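You operate a simulated robot arm through the tools that you are given. There is no shell and no other tool. Be economical: measure what you need, move in short steps, check, and stop when the job is done.

You run a simulated two-armed robot. Do the job below in one go: nothing can be reset, and whatever is moved stays where it is left.

JOB
Set the sealer to 160 C and seal the pack in its drawer.
Fine: switch on before you press seal; open the drawer when it is done and leave the sealer on for the next pack.
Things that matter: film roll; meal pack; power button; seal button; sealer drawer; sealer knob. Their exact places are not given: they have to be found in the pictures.

The check looks at the end state, three seconds after you hand in, the way a careful person would. Anything else that was tipped, shoved, dropped, spilled or broken makes it a failure. A push-on lid holds only when it is set on centred and level and pressed home; a screw cap is set on level and turned clockwise until tight.

ROBOT AND FRAMES
Two 7-joint arms with two-finger parallel grippers on one trunk, on a base that drives. Base frame: it is fixed to the floor where the robot stands at the start and does not move with it; the origin is under the middle of the robot, x ahead of it, y to its left, z up. Readings come in m, degrees, newtons and seconds.
The left shoulder is at the start at [0.071, 0.156, 1.08], the right one opposite. Places, roughly: power button [0.7, -0.1, 0.9]; seal button [0.6, -0.1, 0.9]; sealer drawer [0.6, -0.4, 0.9]; sealer knob [0.7, -0.5, 1.1]. Payload 3.91 kg a hand.
The TCP of each hand is the grasp point between the finger pads, 0.03 m short of the fingertips. In the tool frame z runs along the fingers and y along their closing line. Largest opening 0.11 m; finger width 0.02, thickness 0.01; the body of the gripper, 0.048 by 0.112 m, starts 0.055 m behind the TCP.
Orientation is told as [roll, pitch, yaw] about the base's x, y, z axes, in that order, counted from this pose: with the fingers straight down and closing along the base's y, the tool's x points along the base's -x, its y along +y and its z along -z.

CONTROLS
- The arms move only by the tool servo_tool. It takes "left_series", "right_series" or both (then of equal length, played together; a hand with none holds still); each is a list that holds one entry, the list of rows, each a list of 7 numbers: the shift along the base's x, y, z in units of 25 mm (1.0 is 25 mm), then the turn, a rotation vector about the base's x, y, z in units of 4 degrees (1.0 is 4 degrees), then the gripper command, from -1 (shut) to 1 (fully open), values between in proportion. In form: [[[x, y, z, ax, ay, az, gripper], ...]]. A call has 1 to 8 rows; each row shifts and turns the commanded pose from where the row before left it. A call with a number of a shift or a turn outside -1 to 1 is refused whole. A row lasts 0.2 s, in which the tool goes at most 0.05 m and 8.6 degrees; a call with a longer step from one row to the next is refused whole, and so is a gripper value outside its range. A pose out of reach is approached as far as the arm can. The call stops where the force on the tool passes 40 N (or 10 N more than at its start, if that is more) or the arm is blocked; 0.2 s more then pass. Each finger travels about 0.108 m/s and halts on what it meets, pressing with about 36 N; the grip force reading is that of the motor and also rises with nothing between the fingers. The clock runs only during rows and for 0.2 s after the last one: add rows that do not move to give the fingers time. It gives the time, the measured TCP pose, the force on the tool (base axes), the opening and the grip force at its end, in the units of the frame above (readings bear some noise), with the torque about the TCP (base axes, N m) and any sound that the robot's microphone picked up.
- Cameras (640 x 400 px; columns grow to the right, rows downward): "scene" is now at [0.1378, -0.0302, 1.3169]; the picture's right is [-0.33, -0.95, -0.00], its down [-0.44, 0.15, -0.88] and it looks along [0.84, -0.29, -0.47] (base axes); focal length 214 px, centre (320, 200). "left" rides on the left gripper at [0.072, -0.017, -0.103] in its tool frame; the picture's right is [0.23, 0.97, 0.00], its down [-0.76, 0.18, -0.62] and it looks along [-0.61, 0.14, 0.78] (tool axes); focal length 222 px, centre (320, 200). "right" rides on the right gripper at [0.072, 0.017, -0.103] in its tool frame; the picture's right is [-0.23, 0.97, 0.00], its down [-0.76, -0.18, -0.62] and it looks along [-0.61, -0.14, 0.78] (tool axes); focal length 222 px, centre (320, 200).
- camera(camera): a new picture of that camera. It takes no simulated time.
- slide_trunk(by): slides the trunk up (or, below 0, down) by that many m; the arms and the scene camera ride with it, the base frame stays. It gives what a move gives, with no picture.
- roll_base(legs): drives the robot by 1 to 6 legs, each [ahead, left, turn to the left] in m, m and degrees, along the robot's own axes; the way and the turn of a leg run together, so that a leg with both is an arc; at most 1.5 m and 180 degrees a leg. The arms and the cameras ride along, it lands a little off, and it stops where it bumps. It gives what a move gives.
- head_to(pan, tilt): turns the head with the scene camera to pan (to the left, within 86 degrees either way) and tilt (down, from -29 to 69), counted from straight ahead of the robot. It gives what a move gives.
- measure_at(camera, pixels): for up to 12 pixels [column, row] of the newest picture of that camera ("zoom" is the newest enlarged one), the place [x, y, z] in the base frame of the surface seen there, good to about 0.003 m. It takes no simulated time.
- close_up(camera, box): a new picture of the part [left, top, right, bottom] of that camera's present view, enlarged. It takes no simulated time.
- finish_job(): hands the job in; it is judged then, once.

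Work in short steps. Measure before you move; look again where a grasp or a placing could have gone wrong, and mend it. You have 80 turns and 78 pictures in all, those below and enlarged ones among them. Open the grippers and draw the arms clear of the work before you hand the job in, unless the task says otherwise; then end with one line.

The tools are called after ">>>" as name(argument=value, ...) on one line, values as JSON. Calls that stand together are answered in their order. servo_tool: Moves the arms, as the interface text tells. Its arguments: {"type":"object","properties":{"left_series":{"type":"array"},"right_series":{"type":"array"}},"required":[]} The other tools are called the same way: slide_trunk (by) slides the trunk up or down; roll_base (legs) drives the base; head_to (pan, tilt) turns the head that bears the scene camera; camera (camera) takes a picture; measure_at (camera, pixels) gives the place of the surface under pixels of a picture; close_up (camera, box) takes an enlarged picture of a part of a camera's view; finish_job () hands the job in.

At the start:

```text
t: 0.0
left_position: [0.7908, -0.1289, 1.2579]
left_orientation: [0.0, 0.0, 0.0]
left_ft_force: [0.4, 0.1, 0.2]
left_moment: [0.0, 0.01, 0.0]
left_opening: 0.1099
left_grip_force: 0.1
right_position: [0.5784, -0.5715, 1.3292]
right_orientation: [0.0, 0.0, -0.1]
right_ft_force: [-0.1, 1.0, 0.3]
right_moment: [-0.01, 0.0, -0.02]
right_opening: 0.1102
right_grip_force: 0.1
trunk travel left (down, up): [-0.525, 0.415]
robot x, y, heading: [-0.0018, 0.0012, 0.0]
head pan, tilt: [-19.0, 27.8]
```

scene: 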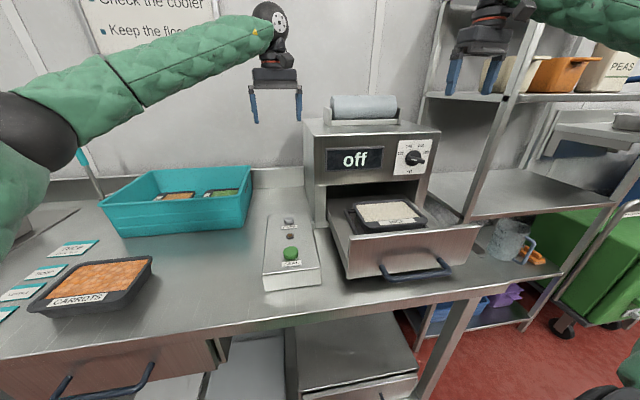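
right: 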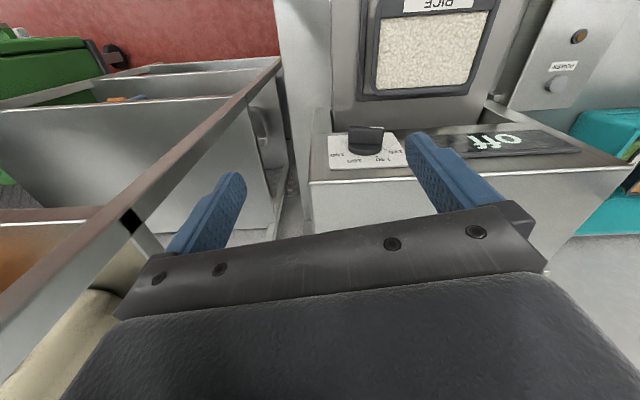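
left: 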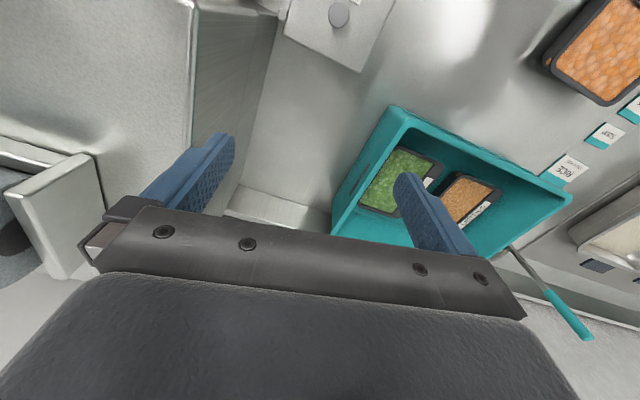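

The scene shows the sealer (display "off"), knob near (415,157), power/seal buttons at (290,222)/(291,253), drawer open with a rice pack. I take close-ups of the panel and the button box.

>>> close_up(camera="scene", box=[300, 80, 460, 180])

>>> close_up(camera="scene", box=[240, 190, 480, 340])

>>> measure_at(camera="scene", pixels=[[290, 221], [290, 236], [291, 253], [415, 158], [402, 145], [430, 145], [412, 172], [417, 272], [390, 212], [400, 245], [452, 262], [385, 277]])

```text
4.00 times, centred on (380, 130) of scene
```

zoom: 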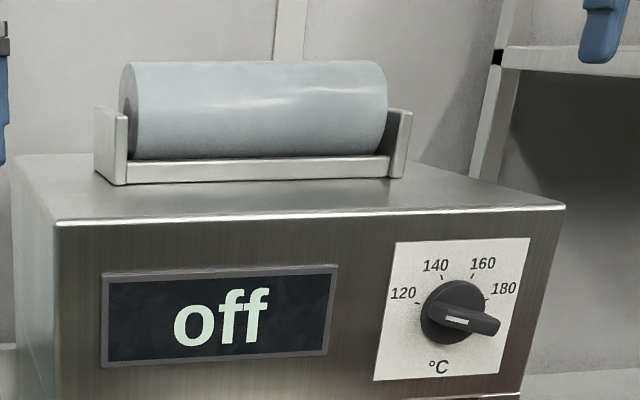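

```text
2.67 times, centred on (360, 265) of scene
```

zoom: 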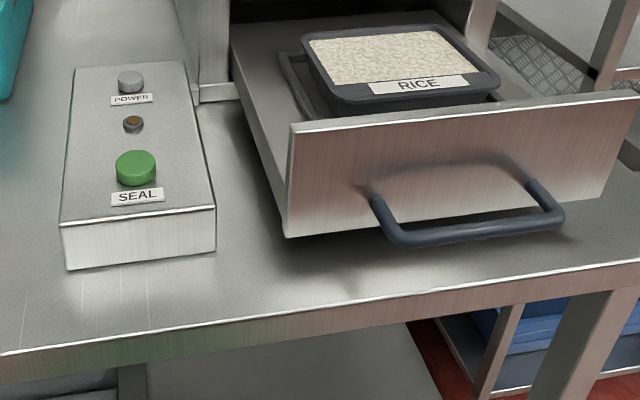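

```text
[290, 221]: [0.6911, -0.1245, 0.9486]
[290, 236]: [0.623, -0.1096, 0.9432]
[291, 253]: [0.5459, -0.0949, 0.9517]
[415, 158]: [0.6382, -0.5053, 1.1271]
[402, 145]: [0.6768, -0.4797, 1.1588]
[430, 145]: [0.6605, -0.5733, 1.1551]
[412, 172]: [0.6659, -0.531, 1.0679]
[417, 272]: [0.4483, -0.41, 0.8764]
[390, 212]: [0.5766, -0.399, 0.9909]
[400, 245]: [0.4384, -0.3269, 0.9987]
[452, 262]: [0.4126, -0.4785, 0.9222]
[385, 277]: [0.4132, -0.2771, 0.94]
```

I look closer at the knob's pointer and at how the pack sits in the drawer.

>>> close_up(camera="scene", box=[390, 135, 438, 165])

>>> close_up(camera="scene", box=[320, 170, 480, 270])

>>> close_up(camera="right", box=[310, 0, 630, 200])

```text
13.33 times, centred on (414, 150) of scene
```

zoom: 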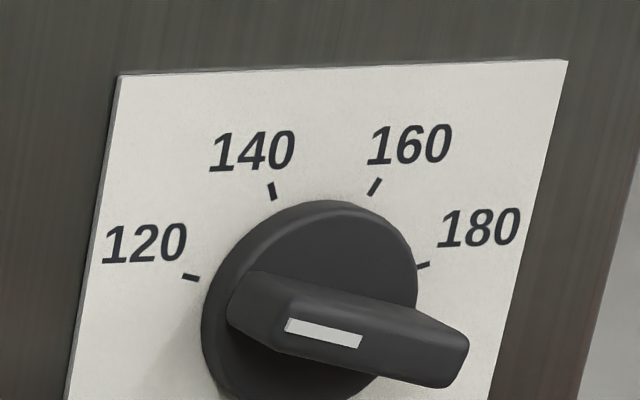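

```text
4.00 times, centred on (400, 220) of scene
```

zoom: 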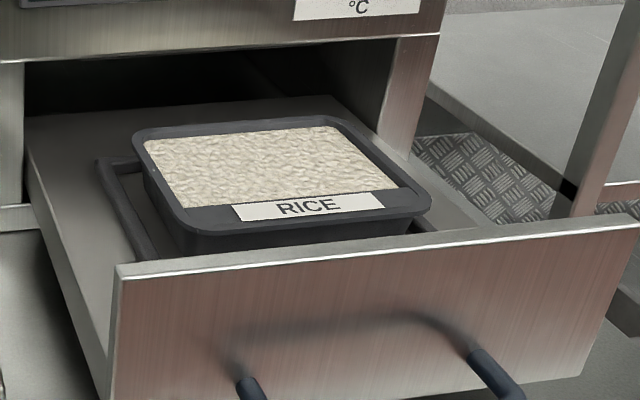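

```text
2.00 times, centred on (470, 100) of right
```

zoom: 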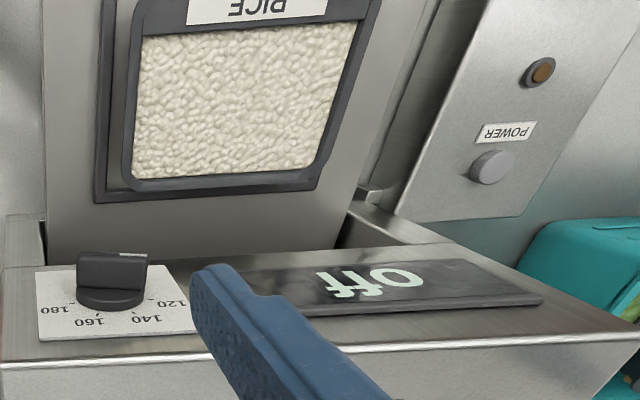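

The knob's white mark seems to lie on the left half (toward 120). I shift the right hand back and to the left for a better look down at the drawer and the knob.

>>> servo_tool(right_series=[[[-1, 0.8, 0, 0, 0, 0, 0], [-1, 0.8, 0, 0, 0, 0, 0], [-1, 0.8, 0, 0, 0, 0, 0], [-1, 0.8, 0, 0, 0, 0, 0], [-1, 0.8, 0, 0, 0, 0, 0], [-1, 0.8, 0, 0, 0, 0, 0], [-1, 0.8, 0, 0, 0, 0, 0], [0, 0, 0, 0, 0, 0, 0]]])

>>> camera(camera="right")

```text
t: 1.8
left_position: [0.7926, -0.1292, 1.2568]
left_orientation: [0.0, 0.1, 0.0]
left_ft_force: [-0.1, 0.4, -0.8]
left_moment: [-0.01, -0.02, 0.01]
left_opening: 0.1099
left_grip_force: 0.1
right_position: [0.4229, -0.4154, 1.3195]
right_orientation: [0.0, 0.0, 0.0]
right_ft_force: [0.8, 0.4, -0.3]
right_moment: [-0.02, 0.01, 0.02]
right_opening: 0.0548
right_grip_force: 0.0
right hand out of reach, approached as far as the arm can: row 3, 4, 5, 6
trunk travel left (down, up): [-0.525, 0.415]
robot x, y, heading: [-0.0022, -0.0016, 0.0]
head pan, tilt: [-19.0, 27.8]
```

```text
69 pictures are left
```

right: 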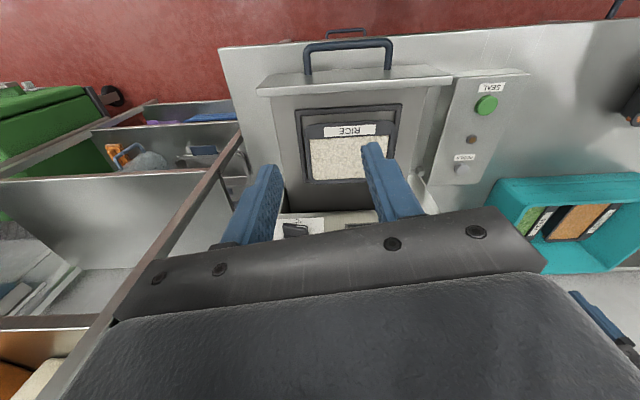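

The picture shows the drawer at (345,140). I enlarge it to see how the pack sits in the nest.

>>> close_up(camera="right", box=[260, 80, 440, 192])

>>> measure_at(camera="right", pixels=[[299, 111], [400, 106], [308, 182], [307, 126], [393, 124], [312, 180], [350, 115], [340, 118], [340, 92], [300, 150], [258, 90], [450, 80]])

```text
3.56 times, centred on (350, 136) of right
```

zoom: 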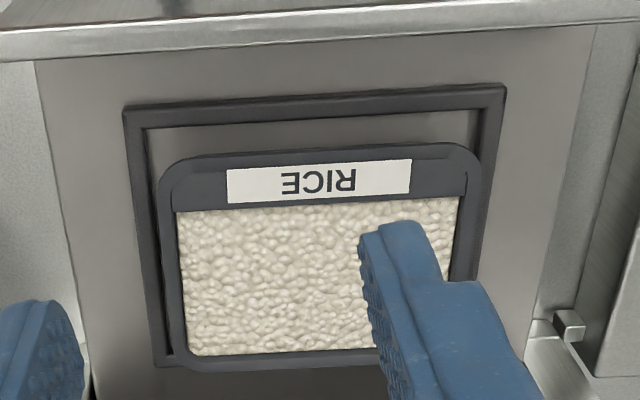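

```text
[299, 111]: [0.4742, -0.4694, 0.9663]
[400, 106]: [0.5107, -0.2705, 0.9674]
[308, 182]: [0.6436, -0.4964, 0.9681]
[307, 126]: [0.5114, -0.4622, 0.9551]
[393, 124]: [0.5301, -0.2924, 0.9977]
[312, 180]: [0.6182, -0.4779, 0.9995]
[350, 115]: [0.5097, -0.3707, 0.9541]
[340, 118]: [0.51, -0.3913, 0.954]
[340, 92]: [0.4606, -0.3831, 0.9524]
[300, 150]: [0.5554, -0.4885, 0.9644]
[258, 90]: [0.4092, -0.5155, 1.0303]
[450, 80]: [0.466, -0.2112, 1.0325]
```

I check pack rim height at several points (zoom picture) to see if it sits flat, and compare with the carrot pack on the table.

>>> measure_at(camera="zoom", pixels=[[180, 170], [466, 158], [172, 340], [462, 250], [300, 155], [190, 363], [320, 362], [320, 105], [492, 95], [140, 115], [310, 135], [160, 350]])

>>> measure_at(camera="scene", pixels=[[40, 300], [148, 262], [90, 300], [160, 300], [100, 262], [140, 285], [340, 105], [360, 125], [350, 230], [325, 145], [420, 198], [335, 198]])

```text
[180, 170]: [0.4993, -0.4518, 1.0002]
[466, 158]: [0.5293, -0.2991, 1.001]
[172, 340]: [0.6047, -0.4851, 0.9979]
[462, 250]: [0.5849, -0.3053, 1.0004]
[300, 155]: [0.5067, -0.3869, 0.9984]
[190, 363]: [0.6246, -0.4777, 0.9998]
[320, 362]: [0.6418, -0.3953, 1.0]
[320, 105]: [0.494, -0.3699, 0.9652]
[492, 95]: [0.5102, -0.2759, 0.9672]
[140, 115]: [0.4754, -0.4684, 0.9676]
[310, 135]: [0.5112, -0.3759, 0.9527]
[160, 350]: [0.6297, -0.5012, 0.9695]
```

```text
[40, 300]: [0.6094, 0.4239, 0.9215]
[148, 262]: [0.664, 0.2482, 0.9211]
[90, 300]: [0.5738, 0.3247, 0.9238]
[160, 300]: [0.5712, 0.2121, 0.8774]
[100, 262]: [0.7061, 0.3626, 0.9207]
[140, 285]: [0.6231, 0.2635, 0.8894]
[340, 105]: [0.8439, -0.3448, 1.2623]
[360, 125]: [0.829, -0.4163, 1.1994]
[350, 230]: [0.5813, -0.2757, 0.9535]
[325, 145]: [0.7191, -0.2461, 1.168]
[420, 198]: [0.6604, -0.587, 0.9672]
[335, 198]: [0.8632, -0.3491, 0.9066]
```

The rice pack lies flat in the nest (rim z ≈ 1.000 all round). I refine the buttons' centres, then go with the left hand, closed, above the power button.

>>> close_up(camera="scene", box=[256, 205, 328, 270])

>>> measure_at(camera="scene", pixels=[[250, 170], [238, 225], [120, 235], [312, 280], [268, 285], [306, 218], [271, 218]])

>>> servo_tool(left_series=[[[-0.6, 0.02, -1, 0, 0, 0, -1], [-0.6, 0.02, -1, 0, 0, 0, -1], [-0.6, 0.02, -1, 0, 0, 0, -1], [-0.6, 0.02, -1, 0, 0, 0, -1], [-0.6, 0.02, -1, 0, 0, 0, -1], [-0.6, 0.02, -1, 0, 0, 0, -1], [-0.5, 0.02, -1, 0, 0, 0, -1], [0, 0, -1, 0, 0, 0, -1]]])

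>>> camera(camera="left")

```text
6.15 times, centred on (292, 238) of scene
```

zoom: 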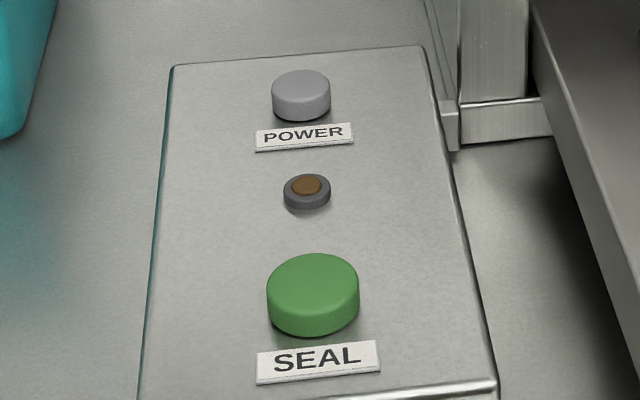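

```text
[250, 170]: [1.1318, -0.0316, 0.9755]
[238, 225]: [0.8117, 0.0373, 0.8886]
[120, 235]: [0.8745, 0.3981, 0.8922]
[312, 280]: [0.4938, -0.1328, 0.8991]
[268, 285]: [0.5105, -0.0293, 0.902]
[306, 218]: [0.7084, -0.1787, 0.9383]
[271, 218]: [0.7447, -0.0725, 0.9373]
```

```text
t: 3.6
left_position: [0.6888, -0.1265, 1.0576]
left_orientation: [0.1, 0.2, 0.0]
left_ft_force: [0.2, 0.1, -0.8]
left_moment: [-0.03, 0.02, 0.02]
left_opening: 0.0
left_grip_force: 35.2
right_position: [0.4226, -0.4157, 1.3203]
right_orientation: [0.0, 0.0, 0.0]
right_ft_force: [-1.1, 0.4, 0.4]
right_moment: [0.0, 0.02, -0.03]
right_opening: 0.0549
right_grip_force: 0.0
trunk travel left (down, up): [-0.525, 0.415]
robot x, y, heading: [-0.0003, -0.0004, 0.2]
head pan, tilt: [-19.0, 27.8]
```

```text
66 pictures are left
```

left: 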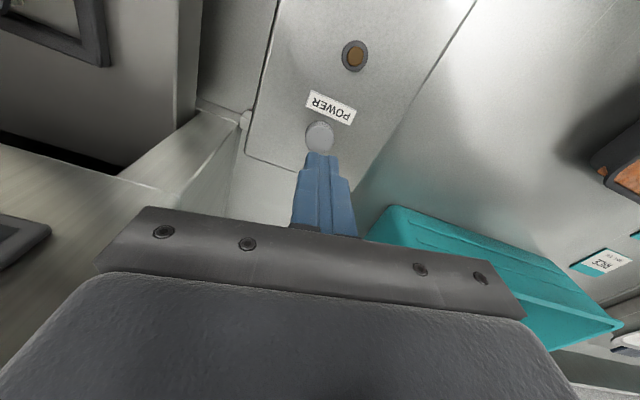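

The buttons are clear in the zoom; I measure the top centres there (power (300,82), lamp (306,186), seal (313,283)) and in the left picture (319,135).

>>> measure_at(camera="zoom", pixels=[[300, 84], [313, 283], [306, 186], [300, 72], [313, 300]])

>>> measure_at(camera="left", pixels=[[319, 137], [318, 130], [322, 160]])

```text
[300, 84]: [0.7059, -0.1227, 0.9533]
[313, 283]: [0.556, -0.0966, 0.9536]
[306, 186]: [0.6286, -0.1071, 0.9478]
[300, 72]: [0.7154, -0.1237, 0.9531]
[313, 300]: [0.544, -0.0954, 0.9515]
```

```text
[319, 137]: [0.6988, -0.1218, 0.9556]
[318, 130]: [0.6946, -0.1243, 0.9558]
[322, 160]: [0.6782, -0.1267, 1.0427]
```

Tip is at z≈1.028 and the power button's top centre is ≈(0.704,-0.122,0.954). I centre and go down to just above it.

>>> servo_tool(left_series=[[[0.6, 0.17, -0.4, 0, 0, 0, -1], [0, 0, -1, 0, 0, 0, -1], [0, 0, -1, 0, 0, 0, -1], [0, 0, -0.3, 0, 0, 0, -1], [0, 0, 0, 0, 0, 0, -1]]])

>>> camera(camera="left")

>>> close_up(camera="scene", box=[240, 170, 360, 270])

```text
t: 4.8
left_position: [0.7022, -0.1212, 0.9894]
left_orientation: [0.0, 0.1, 0.0]
left_ft_force: [0.6, 0.3, 0.8]
left_moment: [0.05, 0.01, 0.0]
left_opening: 0.0
left_grip_force: 36.0
right_position: [0.4217, -0.4159, 1.3214]
right_orientation: [0.1, -0.2, -0.1]
right_ft_force: [-0.1, 0.0, -0.6]
right_moment: [-0.01, 0.0, -0.02]
right_opening: 0.0551
right_grip_force: 0.0
trunk travel left (down, up): [-0.525, 0.415]
robot x, y, heading: [0.0032, -0.0007, 0.1]
head pan, tilt: [-19.0, 27.8]
```

```text
65 pictures are left
```

left: 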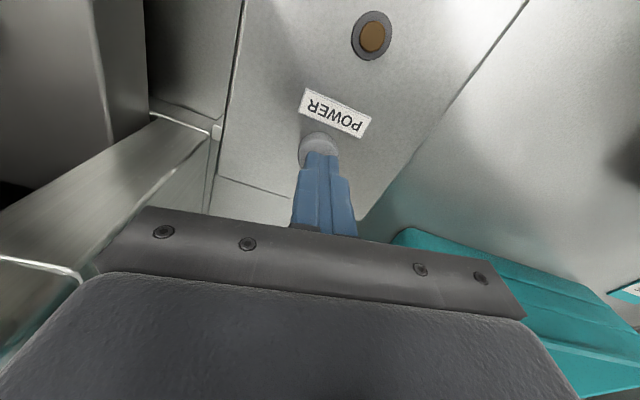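

```text
4.00 times, centred on (300, 220) of scene
```

zoom: 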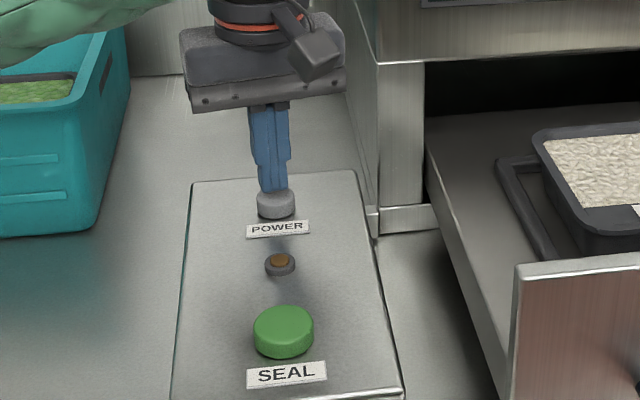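

The tip is over the button, about 5 mm above. I press in small steps and draw back up.

>>> servo_tool(left_series=[[[0, 0, -0.15, 0, 0, 0, -1], [0, 0, -0.12, 0, 0, 0, -1], [0, 0, -0.12, 0, 0, 0, -1], [0, 0, 0, 0, 0, 0, -1]]])

>>> close_up(camera="scene", box=[260, 80, 460, 280])

```text
t: 5.8
left_position: [0.7053, -0.1211, 0.9799]
left_orientation: [0.0, 0.1, 0.0]
left_ft_force: [0.9, -0.2, 2.2]
left_moment: [-0.04, -0.02, 0.0]
left_opening: 0.0
left_grip_force: 36.1
right_position: [0.4213, -0.4156, 1.3211]
right_orientation: [0.1, -0.2, 0.0]
right_ft_force: [0.8, 0.2, -0.5]
right_moment: [-0.01, -0.02, 0.02]
right_opening: 0.0552
right_grip_force: 0.0
trunk travel left (down, up): [-0.525, 0.415]
robot x, y, heading: [0.0039, -0.0028, 0.1]
head pan, tilt: [-19.0, 27.8]
heard: click
```

```text
2.00 times, centred on (360, 180) of scene
```

zoom: 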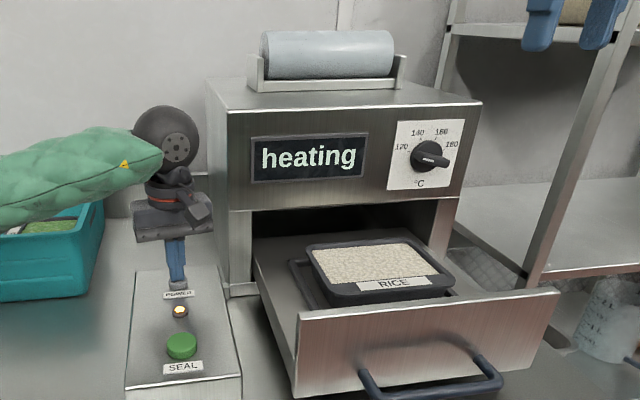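

It clicked and the display reads "heating". I lift the left hand straight up while the right hand starts turning to point forward at the knob.

>>> servo_tool(left_series=[[[0, 0, 1, 0, 0, 0, -1], [0, 0, 1, 0, 0, 0, -1], [0, 0, 1, 0, 0, 0, -1], [0, 0, 1, 0, 0, 0, -1], [0, 0, 0, 0, 0, 0, -1], [0, 0, 0, 0, 0, 0, -1], [0, 0, 0, 0, 0, 0, -1], [0, 0, 0, 0, 0, 0, -1]]], right_series=[[[0, 0, 0, -0.883, -0.963, 0.702, 0], [0, 0, 0, -0.883, -0.963, 0.702, 0], [0, 0, 0, -0.883, -0.963, 0.702, 0], [0, 0, 0, -0.883, -0.963, 0.702, 0], [0, 0, 0, -0.883, -0.963, 0.702, 0], [0, 0, 0, -0.883, -0.963, 0.702, 0], [0, 0, 0, -0.883, -0.963, 0.702, 0], [0, 0, 0, -0.883, -0.963, 0.702, 0]]])

```text
t: 7.6
left_position: [0.7044, -0.1207, 1.079]
left_orientation: [0.1, 0.0, 0.0]
left_ft_force: [0.1, 0.1, 0.7]
left_moment: [-0.01, 0.03, -0.01]
left_opening: 0.0
left_grip_force: 36.1
right_position: [0.4228, -0.416, 1.3202]
right_orientation: [-35.8, -22.8, 31.0]
right_ft_force: [-0.7, 0.3, -0.4]
right_moment: [0.0, 0.01, -0.03]
right_opening: 0.0548
right_grip_force: 0.1
trunk travel left (down, up): [-0.525, 0.415]
robot x, y, heading: [0.0011, -0.0028, -0.0]
head pan, tilt: [-19.0, 27.8]
```

Turning goes as planned with the position held; I continue the turn.

>>> servo_tool(right_series=[[[0, 0, 0, -0.883, -0.963, 0.702, 0], [0, 0, 0, -0.883, -0.963, 0.702, 0], [0, 0, 0, -0.883, -0.963, 0.702, 0], [0, 0, 0, -0.883, -0.963, 0.702, 0], [0, 0, 0, -0.883, -0.963, 0.702, 0], [0, 0, 0, -0.883, -0.963, 0.702, 0], [0, 0, 0, -0.883, -0.963, 0.702, 0], [0, 0, 0, -0.883, -0.963, 0.702, 0]]])

>>> servo_tool(right_series=[[[0, 0, 0, -0.883, -0.963, 0.702, 0], [0, 0, 0, -0.883, -0.963, 0.702, 0], [0, -1, -1, 0, 0, 0, 0], [0, -1, -1, 0, 0, 0, 0], [0, -1, -1, 0, 0, 0, 0], [0, 0, -1, 0, 0, 0, 0], [0, 0, 0, 0, 0, 0, 0]]])

>>> camera(camera="right")

>>> camera(camera="scene")

```text
t: 9.4
left_position: [0.705, -0.1206, 1.0789]
left_orientation: [0.0, -0.1, -0.1]
left_ft_force: [-0.9, -0.2, -0.6]
left_moment: [0.0, -0.03, -0.01]
left_opening: 0.0
left_grip_force: 36.2
right_position: [0.423, -0.417, 1.3235]
right_orientation: [-61.3, -24.8, 54.2]
right_ft_force: [-0.1, 0.0, -0.6]
right_moment: [-0.01, 0.0, 0.01]
right_opening: 0.0551
right_grip_force: 0.1
right hand out of reach, approached as far as the arm can: row 5, 6, 7, 8
trunk travel left (down, up): [-0.525, 0.415]
robot x, y, heading: [-0.0009, 0.0004, 0.0]
head pan, tilt: [-19.0, 27.8]
```

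```text
t: 11.0
left_position: [0.704, -0.1198, 1.0807]
left_orientation: [0.0, 0.0, 0.0]
left_ft_force: [0.1, -0.3, 0.3]
left_moment: [0.02, 0.03, 0.01]
left_opening: 0.0
left_grip_force: 35.5
right_position: [0.4343, -0.429, 1.3119]
right_orientation: [-61.0, -24.8, 54.0]
right_ft_force: [0.0, 0.9, 0.1]
right_moment: [0.02, 0.01, -0.01]
right_opening: 0.055
right_grip_force: 0.0
right hand out of reach, approached as far as the arm can: row 1, 2, 3, 4, 5, 6
trunk travel left (down, up): [-0.525, 0.415]
robot x, y, heading: [0.0002, -0.0015, 0.0]
head pan, tilt: [-19.0, 27.8]
```

```text
62 pictures are left
```

right: 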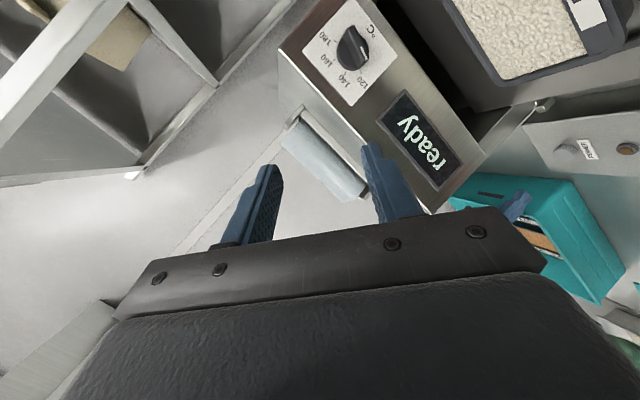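

```text
61 pictures are left
```

scene: 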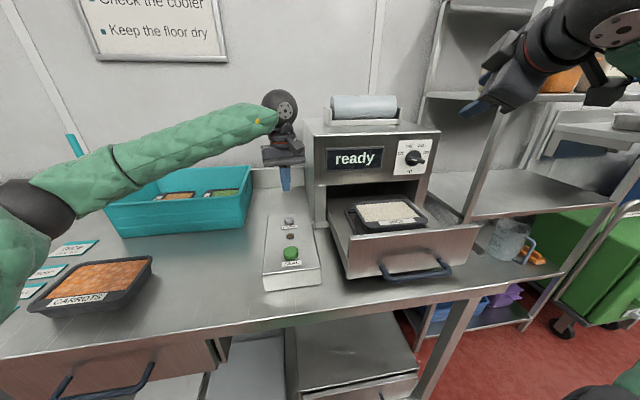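

Display now reads "ready"; the right arm ran out of reach because it is folded so close. I look at the knob closely and move the right hand to forward/right where it has room.

>>> close_up(camera="right", box=[290, 0, 418, 100])

>>> servo_tool(right_series=[[[0.4, -1, 0, 0, 0, 0, 0], [0.4, -1, 0, 0, 0, 0, 0], [0.4, -1, -0.5, 0, 0, 0, 0], [0.4, 0, -0.5, 0, 0, 0, 0], [0, 0, 0, 0, 0, 0, 0]]])

```text
4.00 times, centred on (354, 50) of right
```

zoom: 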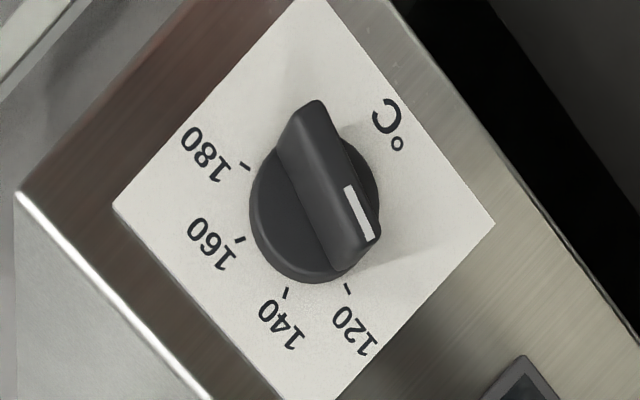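

```text
t: 12.2
left_position: [0.705, -0.1215, 1.0791]
left_orientation: [0.1, 0.1, 0.0]
left_ft_force: [0.3, 0.0, -0.3]
left_moment: [-0.01, 0.02, 0.01]
left_opening: 0.0
left_grip_force: 36.5
right_position: [0.4543, -0.4422, 1.2908]
right_orientation: [-60.4, -25.4, 53.2]
right_ft_force: [0.5, 0.3, 0.2]
right_moment: [0.02, -0.03, -0.05]
right_opening: 0.0549
right_grip_force: 0.0
right hand out of reach, approached as far as the arm can: row 1, 2, 3, 4
trunk travel left (down, up): [-0.525, 0.415]
robot x, y, heading: [-0.0003, 0.0013, 0.0]
head pan, tilt: [-19.0, 27.8]
```

The white mark is on the end toward 120, so the knob needs about 100° clockwise. I push the target further forward and down where a forward-pointing hand is reachable.

>>> servo_tool(right_series=[[[0.6, 0, -0.6, 0, 0, 0, 0], [0.6, 0, -0.6, 0, 0, 0, 0], [0.6, 0, -0.6, 0, 0, 0, 0], [0, 0, 0, 0, 0, 0, 0], [0, 0, 0, 0, 0, 0, 0]]])

>>> camera(camera="scene")

```text
t: 13.4
left_position: [0.7052, -0.1214, 1.0804]
left_orientation: [0.0, 0.1, -0.1]
left_ft_force: [0.2, -0.6, -0.3]
left_moment: [0.03, -0.05, -0.01]
left_opening: 0.0
left_grip_force: 36.4
right_position: [0.459, -0.449, 1.2815]
right_orientation: [-60.2, -25.6, 52.6]
right_ft_force: [-0.1, 0.6, 0.7]
right_moment: [0.03, 0.02, 0.01]
right_opening: 0.0551
right_grip_force: 0.0
right hand out of reach, approached as far as the arm can: row 1, 2, 3
trunk travel left (down, up): [-0.525, 0.415]
robot x, y, heading: [0.0023, -0.0005, -0.1]
head pan, tilt: [-19.0, 27.8]
```

```text
59 pictures are left
```

scene: 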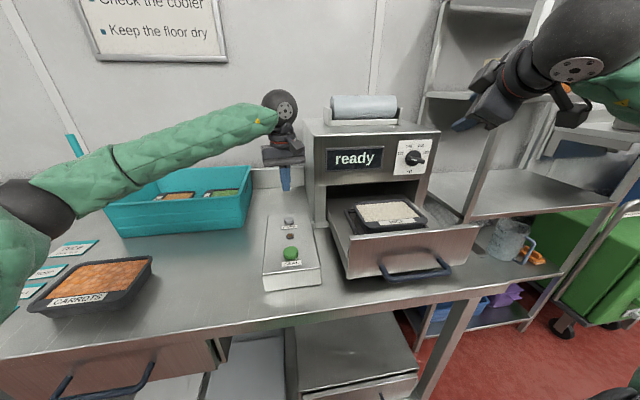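

The arm is against a joint limit with that roll. I roll the hand back toward neutral (closing line horizontal) while it still points forward.

>>> servo_tool(right_series=[[[0, 0, 0, 1, -0.17, 0, 0], [0, 0, 0, 1, -0.17, 0, 0], [0, 0, 0, 1, -0.17, 0, 0], [0, 0, 0, 1, -0.17, 0, 0], [0, 0, 0, 1, -0.17, 0, 0], [0, 0, 0, 1, -0.17, 0, 0], [0, 0, 0, 1, -0.17, 0, 0], [0, 0, 0, 1, -0.17, 0, 0]]])

>>> servo_tool(right_series=[[[0, 0, 0, 1, -0.17, 0, 0], [0, 0, 0, 1, -0.17, 0, 0], [0, 0, 0, 1, -0.17, 0, 0], [0, 0, 0, 1, -0.17, 0, 0], [0, 0, 0, 1, -0.17, 0, 0], [0, 0, 0, 1, -0.17, 0, 0], [0, 0, 0, 1, -0.17, 0, 0], [0, 0, 0, 0, 0, 0, 0]]])

```text
t: 15.2
left_position: [0.7031, -0.1217, 1.0798]
left_orientation: [0.0, 0.0, 0.0]
left_ft_force: [0.7, -0.4, -0.1]
left_moment: [-0.02, 0.01, 0.0]
left_opening: 0.0
left_grip_force: 35.4
right_position: [0.4586, -0.4493, 1.2829]
right_orientation: [-38.3, -52.3, 39.4]
right_ft_force: [0.1, -0.9, -0.3]
right_moment: [0.02, 0.02, -0.03]
right_opening: 0.0549
right_grip_force: 0.0
trunk travel left (down, up): [-0.525, 0.415]
robot x, y, heading: [0.0019, 0.0018, -0.0]
head pan, tilt: [-19.0, 27.8]
```

```text
t: 17.0
left_position: [0.7037, -0.1201, 1.08]
left_orientation: [0.0, -0.1, 0.1]
left_ft_force: [-0.5, 0.2, 0.0]
left_moment: [0.02, 0.02, -0.03]
left_opening: 0.0
left_grip_force: 36.0
right_position: [0.4607, -0.4489, 1.2813]
right_orientation: [12.8, -66.2, -5.5]
right_ft_force: [0.5, -0.5, -0.9]
right_moment: [0.0, 0.03, 0.03]
right_opening: 0.0549
right_grip_force: 0.1
trunk travel left (down, up): [-0.525, 0.415]
robot x, y, heading: [-0.0058, -0.0004, -0.2]
head pan, tilt: [-19.0, 27.8]
```

The command follows the reached pose, and the hand now points forward, 23° down, near neutral roll. I level it, yaw it square to the sealer's face and lower it in front of the knob.

>>> servo_tool(right_series=[[[0.25, -0.4, -1, 0, -0.96, -0.75, 0], [0.25, -0.4, -1, 0, -0.96, -0.75, 0], [0.25, -0.4, -1, 0, -0.96, -0.75, 0], [0.25, -0.4, -1, 0, -0.96, -0.75, 0], [0.25, -0.3, -1, 0, -0.96, -0.75, 0], [0.25, 0, -1, 0, -0.96, -0.75, 0], [0, 0, 0, 0, 0, 0, 0]]])

>>> camera(camera="right")

```text
t: 18.6
left_position: [0.7043, -0.12, 1.0799]
left_orientation: [0.0, 0.0, -0.1]
left_ft_force: [-0.4, 0.3, -0.1]
left_moment: [-0.06, -0.02, 0.01]
left_opening: 0.0
left_grip_force: 35.8
right_position: [0.5392, -0.5403, 1.1582]
right_orientation: [88.9, -84.3, -98.8]
right_ft_force: [0.5, 0.4, -0.1]
right_moment: [-0.01, 0.02, 0.0]
right_opening: 0.055
right_grip_force: 0.0
right hand out of reach, approached as far as the arm can: row 2, 3, 4, 5, 6
trunk travel left (down, up): [-0.525, 0.415]
robot x, y, heading: [-0.0006, 0.0028, 0.1]
head pan, tilt: [-19.0, 27.8]
```

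```text
58 pictures are left
```

right: 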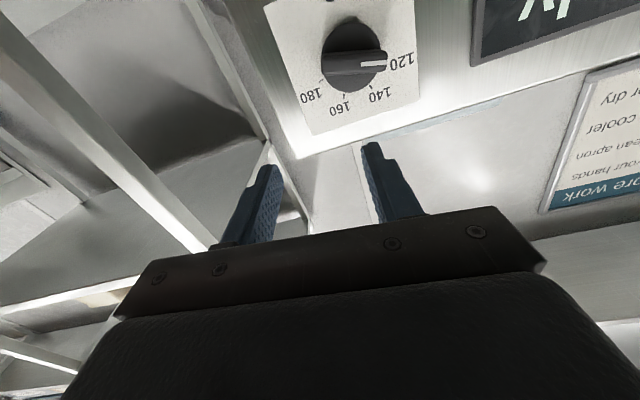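

The hand now points squarely at the face. I measure the knob, lever and face in this picture.

>>> close_up(camera="right", box=[290, 0, 418, 100])

>>> measure_at(camera="right", pixels=[[327, 65], [384, 60], [355, 63], [350, 35], [350, 82], [372, 64], [300, 40], [400, 20], [340, 120], [330, 50], [378, 45]])

```text
4.00 times, centred on (354, 50) of right
```

zoom: 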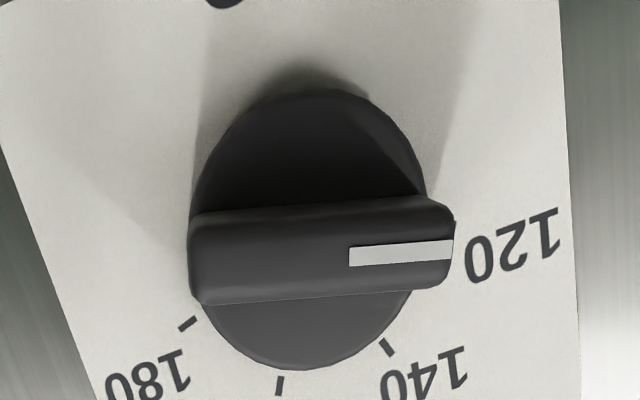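

```text
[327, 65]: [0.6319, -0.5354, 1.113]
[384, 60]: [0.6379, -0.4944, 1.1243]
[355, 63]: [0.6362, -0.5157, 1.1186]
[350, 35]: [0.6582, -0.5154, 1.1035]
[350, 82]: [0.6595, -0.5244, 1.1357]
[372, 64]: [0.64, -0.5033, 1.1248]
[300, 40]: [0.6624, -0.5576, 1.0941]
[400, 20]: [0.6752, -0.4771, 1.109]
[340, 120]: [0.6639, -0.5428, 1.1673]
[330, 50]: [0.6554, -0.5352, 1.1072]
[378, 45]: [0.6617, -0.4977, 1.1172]
```

Lever centre ≈ (0.635,-0.515,1.119), inclined 15°, standing ~22 mm proud of the disc. I try rolling the hand -80° here so the fingers straddle the lever.

>>> servo_tool(right_series=[[[-0.2, 0, 0, -1, 0.17, 0, 0], [0, 0, 0, -1, 0.17, 0, 0], [0, 0, 0, -1, 0.17, 0, 0], [0, 0, 0, -1, 0.17, 0, 0], [0, 0, 0, -1, 0.17, 0, 0], [0, 0, 0, -1, 0.17, 0, 0], [0, 0, 0, -1, 0.17, 0, 0], [0, 0, 0, -1, 0.17, 0, 0]]])

>>> servo_tool(right_series=[[[0, 0, 0, -1, 0.17, 0, 0], [0, 0, 0, -1, 0.17, 0, 0], [0, 0, 0, -1, 0.17, 0, 0], [0, 0, 0, -1, 0.17, 0, 0], [0, 0, 0, -1, 0.17, 0, 0], [0, 0, 0, -1, 0.17, 0, 0], [0, 0, 0, -1, 0.17, 0, 0], [0, 0, 0, -1, 0.17, 0, 0]]])

```text
t: 20.4
left_position: [0.7031, -0.1206, 1.0798]
left_orientation: [0.0, 0.0, 0.1]
left_ft_force: [0.3, 0.1, 0.3]
left_moment: [-0.01, -0.01, -0.01]
left_opening: 0.0004
left_grip_force: 36.3
right_position: [0.5375, -0.543, 1.1589]
right_orientation: [-90.0, -63.3, 80.2]
right_ft_force: [-0.1, 0.1, -0.4]
right_moment: [0.01, -0.02, 0.01]
right_opening: 0.0551
right_grip_force: 0.1
right hand out of reach, approached as far as the arm can: row 1
trunk travel left (down, up): [-0.525, 0.415]
robot x, y, heading: [-0.005, -0.0016, 0.0]
head pan, tilt: [-19.0, 27.8]
```

```text
t: 22.2
left_position: [0.704, -0.1207, 1.0808]
left_orientation: [0.0, 0.0, 0.0]
left_ft_force: [-0.5, -0.4, -0.4]
left_moment: [0.04, -0.02, 0.02]
left_opening: 0.0001
left_grip_force: 36.2
right_position: [0.5373, -0.5434, 1.1606]
right_orientation: [-90.2, -30.8, 80.3]
right_ft_force: [-0.6, -0.1, -1.4]
right_moment: [0.01, -0.03, -0.01]
right_opening: 0.055
right_grip_force: 0.0
trunk travel left (down, up): [-0.525, 0.415]
robot x, y, heading: [-0.0, -0.0011, 0.2]
head pan, tilt: [-19.0, 27.8]
```

The roll works here. I finish the roll to -75° and shift sideways/down onto the knob's axis.

>>> servo_tool(right_series=[[[0, 0.45, -0.42, -0.97, 0.17, 0, 0], [0, 0.45, -0.42, -0.97, 0.17, 0, 0], [0, 0.45, -0.42, -0.97, 0.17, 0, 0], [0, 0.45, -0.42, -0.97, 0.17, 0, 0], [0, 0, 0, 0, 0, 0, 0]]])

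>>> camera(camera="right")

>>> camera(camera="scene")

```text
t: 23.4
left_position: [0.7042, -0.1211, 1.0802]
left_orientation: [0.0, -0.1, -0.1]
left_ft_force: [0.6, 0.1, -0.7]
left_moment: [0.04, -0.01, 0.02]
left_opening: 0.0001
left_grip_force: 35.9
right_position: [0.5536, -0.5301, 1.1384]
right_orientation: [-89.7, -21.1, 80.3]
right_ft_force: [0.2, -0.5, 0.1]
right_moment: [0.01, 0.02, -0.01]
right_opening: 0.0548
right_grip_force: 0.0
right hand out of reach, approached as far as the arm can: row 1, 2, 3, 4
trunk travel left (down, up): [-0.525, 0.415]
robot x, y, heading: [-0.0001, -0.0008, 0.0]
head pan, tilt: [-19.0, 27.8]
```

```text
56 pictures are left
```

right: 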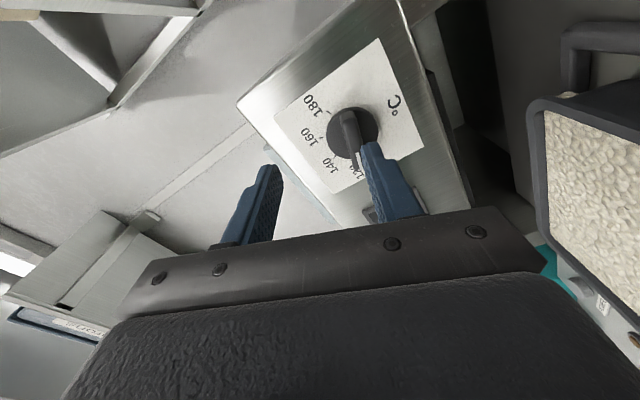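

```text
55 pictures are left
```

scene: 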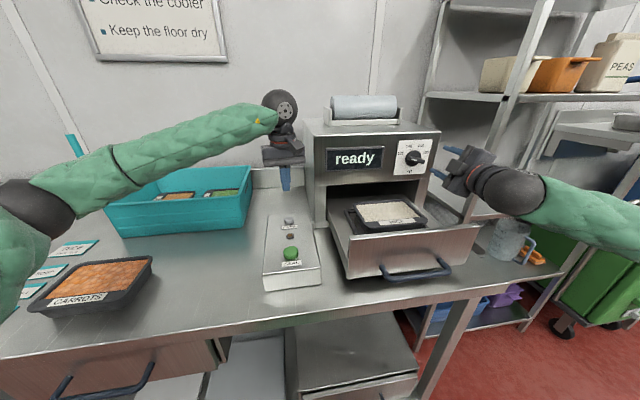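

The arm is at its inner reach limit here. I back the base 0.12 m, which gives both arms better room.

>>> roll_base(legs=[[-0.12, 0, 0]])

```text
t: 24.6
left_position: [0.5811, -0.1211, 1.0817]
left_orientation: [0.1, -0.2, 0.1]
left_ft_force: [-0.4, 0.5, 0.6]
left_moment: [0.02, -0.02, -0.04]
left_opening: 0.0
left_grip_force: 35.9
right_position: [0.4319, -0.5294, 1.1407]
right_orientation: [-89.9, -21.2, 80.4]
right_ft_force: [0.6, 0.5, 0.8]
right_moment: [-0.03, 0.03, 0.01]
right_opening: 0.055
right_grip_force: 0.1
trunk travel left (down, up): [-0.525, 0.415]
robot x, y, heading: [-0.121, -0.0011, -0.0]
head pan, tilt: [-19.0, 27.8]
```

Now I bring the right hand to 6 cm short of the grasp, on the knob's axis, finishing the roll.

>>> servo_tool(right_series=[[[0.87, 0, 0, 0, 0, 0, 0], [0.87, 0, 0, 0, 0, 0, 0], [0.87, 0.2, -0.22, -0.4, 0.07, 0, 0], [0.87, 0.25, -0.22, -0.4, 0.07, 0, 0], [0.87, 0.3, -0.22, -0.4, 0.07, 0, 0], [0.87, 0.3, -0.22, -0.33, 0.05, 0, 0], [0, 0, 0, 0, 0, 0, 0]]])

>>> camera(camera="right")

```text
t: 26.2
left_position: [0.582, -0.12, 1.0814]
left_orientation: [0.0, -0.1, -0.1]
left_ft_force: [0.2, 0.2, 0.1]
left_moment: [-0.01, -0.07, -0.01]
left_opening: 0.0
left_grip_force: 35.9
right_position: [0.4931, -0.4974, 1.1453]
right_orientation: [-89.0, -21.3, 80.6]
right_ft_force: [1.0, -0.7, 0.5]
right_moment: [-0.04, 0.01, 0.03]
right_opening: 0.0551
right_grip_force: 0.0
right hand out of reach, approached as far as the arm can: row 2, 3, 4, 5, 6
trunk travel left (down, up): [-0.525, 0.415]
robot x, y, heading: [-0.1237, 0.0, 0.3]
head pan, tilt: [-19.0, 27.8]
```

```text
54 pictures are left
```

right: 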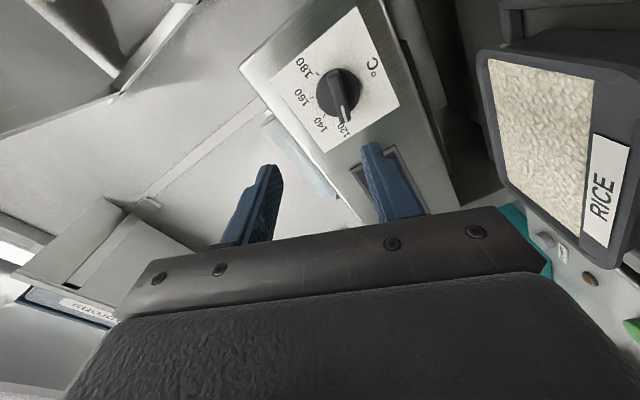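

Still limited by a wrist joint, so I use less roll (~-50°): closing the jaws then will itself start turning the lever the right way. I roll back ~19° and approach.

>>> servo_tool(right_series=[[[0, 0, 0, 0.95, -0.16, 0, 0], [0, 0, 0, 0.95, -0.16, 0, 0], [0, 0, 0, 0.95, -0.16, 0, 0], [0, 0, 0, 0.95, -0.16, 0, 0], [0, 0, 0, 0.95, -0.16, 0, 0], [0.9, -0.1, -0.35, 0, 0, 0, 0], [0.9, -0.1, -0.35, 0, 0, 0, 0], [0.9, -0.05, -0.35, 0, 0, 0, 0]]])

>>> camera(camera="right")

```text
t: 27.6
left_position: [0.5828, -0.12, 1.0786]
left_orientation: [0.0, 0.2, 0.1]
left_ft_force: [0.1, -0.4, 0.0]
left_moment: [0.03, 0.0, 0.02]
left_opening: 0.0001
left_grip_force: 35.3
right_position: [0.5108, -0.5041, 1.081]
right_orientation: [-81.4, -38.5, 75.7]
right_ft_force: [2.3, 13.6, 27.0]
right_moment: [1.47, 2.07, -1.12]
right_opening: 0.0551
right_grip_force: 0.2
trunk travel left (down, up): [-0.525, 0.415]
robot x, y, heading: [-0.1187, 0.0008, 0.2]
head pan, tilt: [-19.0, 27.8]
stopped in row 6 (right hand): the force on the tool passed its limit at 192 N (the readings are from after the stop); the commanded pose is now the measured one
```

```text
53 pictures are left
```

right: 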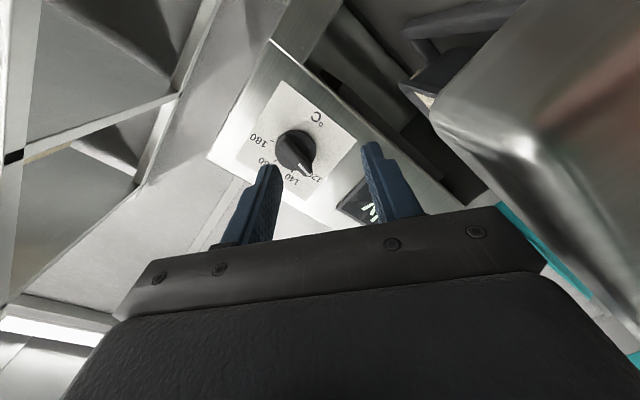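

Something was hit (the hand dipped to z 1.081). I look at the scene before moving.

>>> camera(camera="scene")

```text
52 pictures are left
```

scene: 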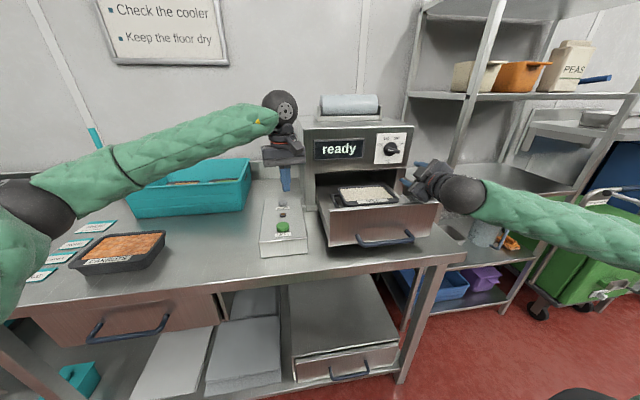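

The hand rests on the drawer's right front corner; nothing looks toppled. I lift it straight up, then check.

>>> servo_tool(right_series=[[[0, 0, 0.6, 0, 0, 0, 0], [0, 0, 0.8, 0, 0, 0, 0], [0, 0, 0.8, 0, 0, 0, 0], [0, 0, 0, 0, 0, 0, 0]]])

>>> close_up(camera="scene", box=[240, 80, 520, 255])

```text
t: 28.6
left_position: [0.5843, -0.1212, 1.08]
left_orientation: [0.0, 0.1, 0.1]
left_ft_force: [-0.6, 1.2, 0.2]
left_moment: [0.0, -0.01, 0.0]
left_opening: 0.0002
left_grip_force: 35.9
right_position: [0.5113, -0.5065, 1.1321]
right_orientation: [-80.9, -38.5, 75.0]
right_ft_force: [0.3, -0.6, -0.3]
right_moment: [0.01, 0.0, -0.03]
right_opening: 0.0552
right_grip_force: 0.1
trunk travel left (down, up): [-0.525, 0.415]
robot x, y, heading: [-0.1203, -0.0022, -0.0]
head pan, tilt: [-19.0, 27.8]
```

```text
2.29 times, centred on (380, 168) of scene
```

zoom: 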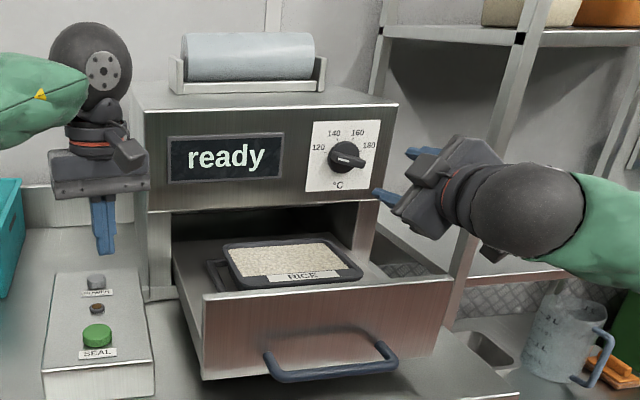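

All is in place. The hand is nose-down 7°; I level it and ease toward the pre-grasp in small steps.

>>> servo_tool(right_series=[[[0, 0, 0.1, 0, -0.6, 0, 0], [0, 0, 0, 0, -0.6, 0, 0], [0, 0, 0, 0, -0.6, 0, 0], [0.5, 0.05, -0.15, 0, 0, 0, 0], [0.5, 0.05, -0.15, 0, 0, 0, 0], [0, 0, 0, 0, 0, 0, 0]]])

>>> camera(camera="right")

```text
t: 29.5
left_position: [0.5827, -0.1209, 1.0785]
left_orientation: [-0.1, 0.2, 0.0]
left_ft_force: [0.3, -0.9, -0.4]
left_moment: [0.0, 0.02, -0.02]
left_opening: 0.0
left_grip_force: 36.1
right_position: [0.5096, -0.5139, 1.0805]
right_orientation: [-81.7, -37.9, 75.1]
right_ft_force: [1.1, 9.7, 29.0]
right_moment: [1.39, 2.27, -0.87]
right_opening: 0.0549
right_grip_force: 0.2
right hand out of reach, approached as far as the arm can: row 3, 4
trunk travel left (down, up): [-0.525, 0.415]
robot x, y, heading: [-0.1183, -0.0004, -0.2]
head pan, tilt: [-19.0, 27.8]
stopped in row 4 (right hand): the force on the tool passed its limit at 201 N (the readings are from after the stop); the commanded pose is now the measured one
```

```text
50 pictures are left
```

right: 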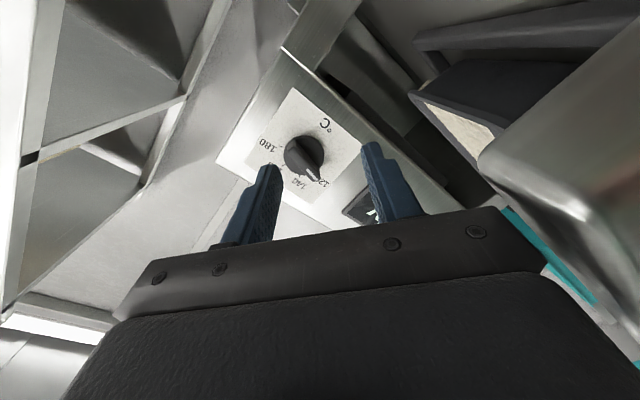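

The arm's elbow posture flips here, so that roll is a bad choice. I lift off, roll back to neutral (which worked), and will push the lever round with closed fingertips instead.

>>> servo_tool(right_series=[[[0, 0, 0.8, 0, 0, 0, 0], [-0.3, 0, 1, 0, 0, 0, 0], [-0.3, 0, 1, 0, 0, 0, 0], [-0.3, 0, 1, 0, 0, 0, 0], [0, 0, 0.3, 0, 0, 0, 0]]])

>>> servo_tool(right_series=[[[0, 0, 0, 0.98, -0.17, 0, -1], [0, 0, 0, 0.98, -0.17, 0, -1], [0, 0, 0, 0.98, -0.17, 0, -1], [0, 0, 0, 0.98, -0.17, 0, -1], [0, 0, 0, 0.98, -0.17, 0, -1], [0, 0, 0, 0.98, -0.17, 0, -1], [0, 0, 0, 0.98, -0.17, 0, -1], [0, 0, 0, 0.98, -0.17, 0, -1]]])

>>> camera(camera="scene")

```text
t: 30.7
left_position: [0.5836, -0.1215, 1.079]
left_orientation: [0.1, 0.1, 0.0]
left_ft_force: [-0.4, -0.7, -0.7]
left_moment: [0.0, -0.01, 0.01]
left_opening: 0.0
left_grip_force: 36.4
right_position: [0.4882, -0.5155, 1.1799]
right_orientation: [-81.0, -37.9, 74.6]
right_ft_force: [-0.6, 0.5, 0.2]
right_moment: [-0.02, 0.02, 0.0]
right_opening: 0.055
right_grip_force: 0.0
trunk travel left (down, up): [-0.525, 0.415]
robot x, y, heading: [-0.1224, 0.0005, 0.0]
head pan, tilt: [-19.0, 27.8]
```

```text
t: 32.5
left_position: [0.5837, -0.121, 1.078]
left_orientation: [0.1, 0.2, 0.1]
left_ft_force: [0.3, 0.6, 0.3]
left_moment: [-0.01, -0.01, 0.02]
left_opening: 0.0
left_grip_force: 35.7
right_position: [0.4878, -0.5176, 1.1811]
right_orientation: [-72.9, -69.5, 67.7]
right_ft_force: [0.0, -0.6, -0.1]
right_moment: [0.02, -0.01, -0.04]
right_opening: 0.0
right_grip_force: 36.3
trunk travel left (down, up): [-0.525, 0.415]
robot x, y, heading: [-0.1203, 0.0011, -0.1]
head pan, tilt: [-19.0, 27.8]
```

```text
49 pictures are left
```

scene: 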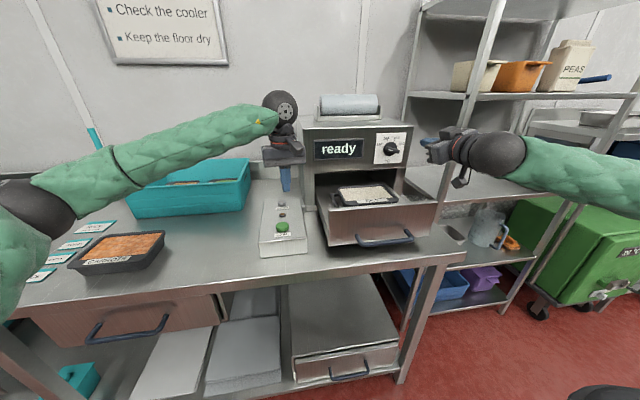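

Posture is good now. I finish leveling (5 rows) while moving to before the knob's lower left.

>>> servo_tool(right_series=[[[0, 0, 0, 0.98, -0.47, -0.15, -1], [0, 0, 0, 0.98, -0.47, -0.15, -1], [0, 0, 0, 0.98, -0.47, -0.15, -1], [0, 0, 0, 0.98, -0.47, -0.15, -1], [0, 0, 0, 0.98, -0.47, -0.15, -1], [0.4, 0, 0, 0, 0, 0, -1], [0.4, 0, 0, 0, 0, 0, -1], [0, 0, 0, 0, 0, 0, -1]]])

>>> camera(camera="right")

```text
t: 34.3
left_position: [0.5829, -0.1209, 1.0785]
left_orientation: [0.2, 0.0, 0.0]
left_ft_force: [0.2, 0.9, 0.2]
left_moment: [0.0, -0.03, -0.02]
left_opening: 0.0002
left_grip_force: 36.2
right_position: [0.5075, -0.5164, 1.1807]
right_orientation: [138.1, -88.6, -146.5]
right_ft_force: [-0.1, -0.1, -0.6]
right_moment: [-0.02, 0.02, 0.03]
right_opening: 0.0
right_grip_force: 36.3
trunk travel left (down, up): [-0.525, 0.415]
robot x, y, heading: [-0.119, -0.0001, -0.1]
head pan, tilt: [-19.0, 27.8]
```

```text
48 pictures are left
```

right: 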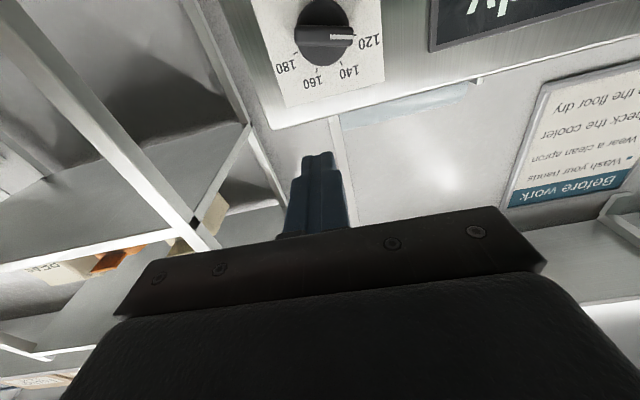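

Neutral and square. I take a close-up and re-measure the lever ends.

>>> close_up(camera="right", box=[270, 0, 398, 100])

>>> measure_at(camera="right", pixels=[[301, 39], [352, 36], [326, 38], [325, 10], [310, 8], [322, 55], [372, 20]])

```text
4.00 times, centred on (334, 50) of right
```

zoom: 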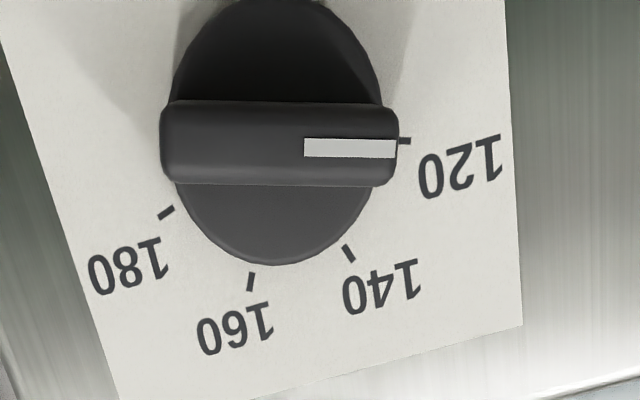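

```text
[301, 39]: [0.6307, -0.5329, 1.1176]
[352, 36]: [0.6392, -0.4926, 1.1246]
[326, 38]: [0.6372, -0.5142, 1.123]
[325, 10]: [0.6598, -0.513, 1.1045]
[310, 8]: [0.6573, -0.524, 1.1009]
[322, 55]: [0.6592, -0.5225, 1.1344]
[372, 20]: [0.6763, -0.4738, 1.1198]
```

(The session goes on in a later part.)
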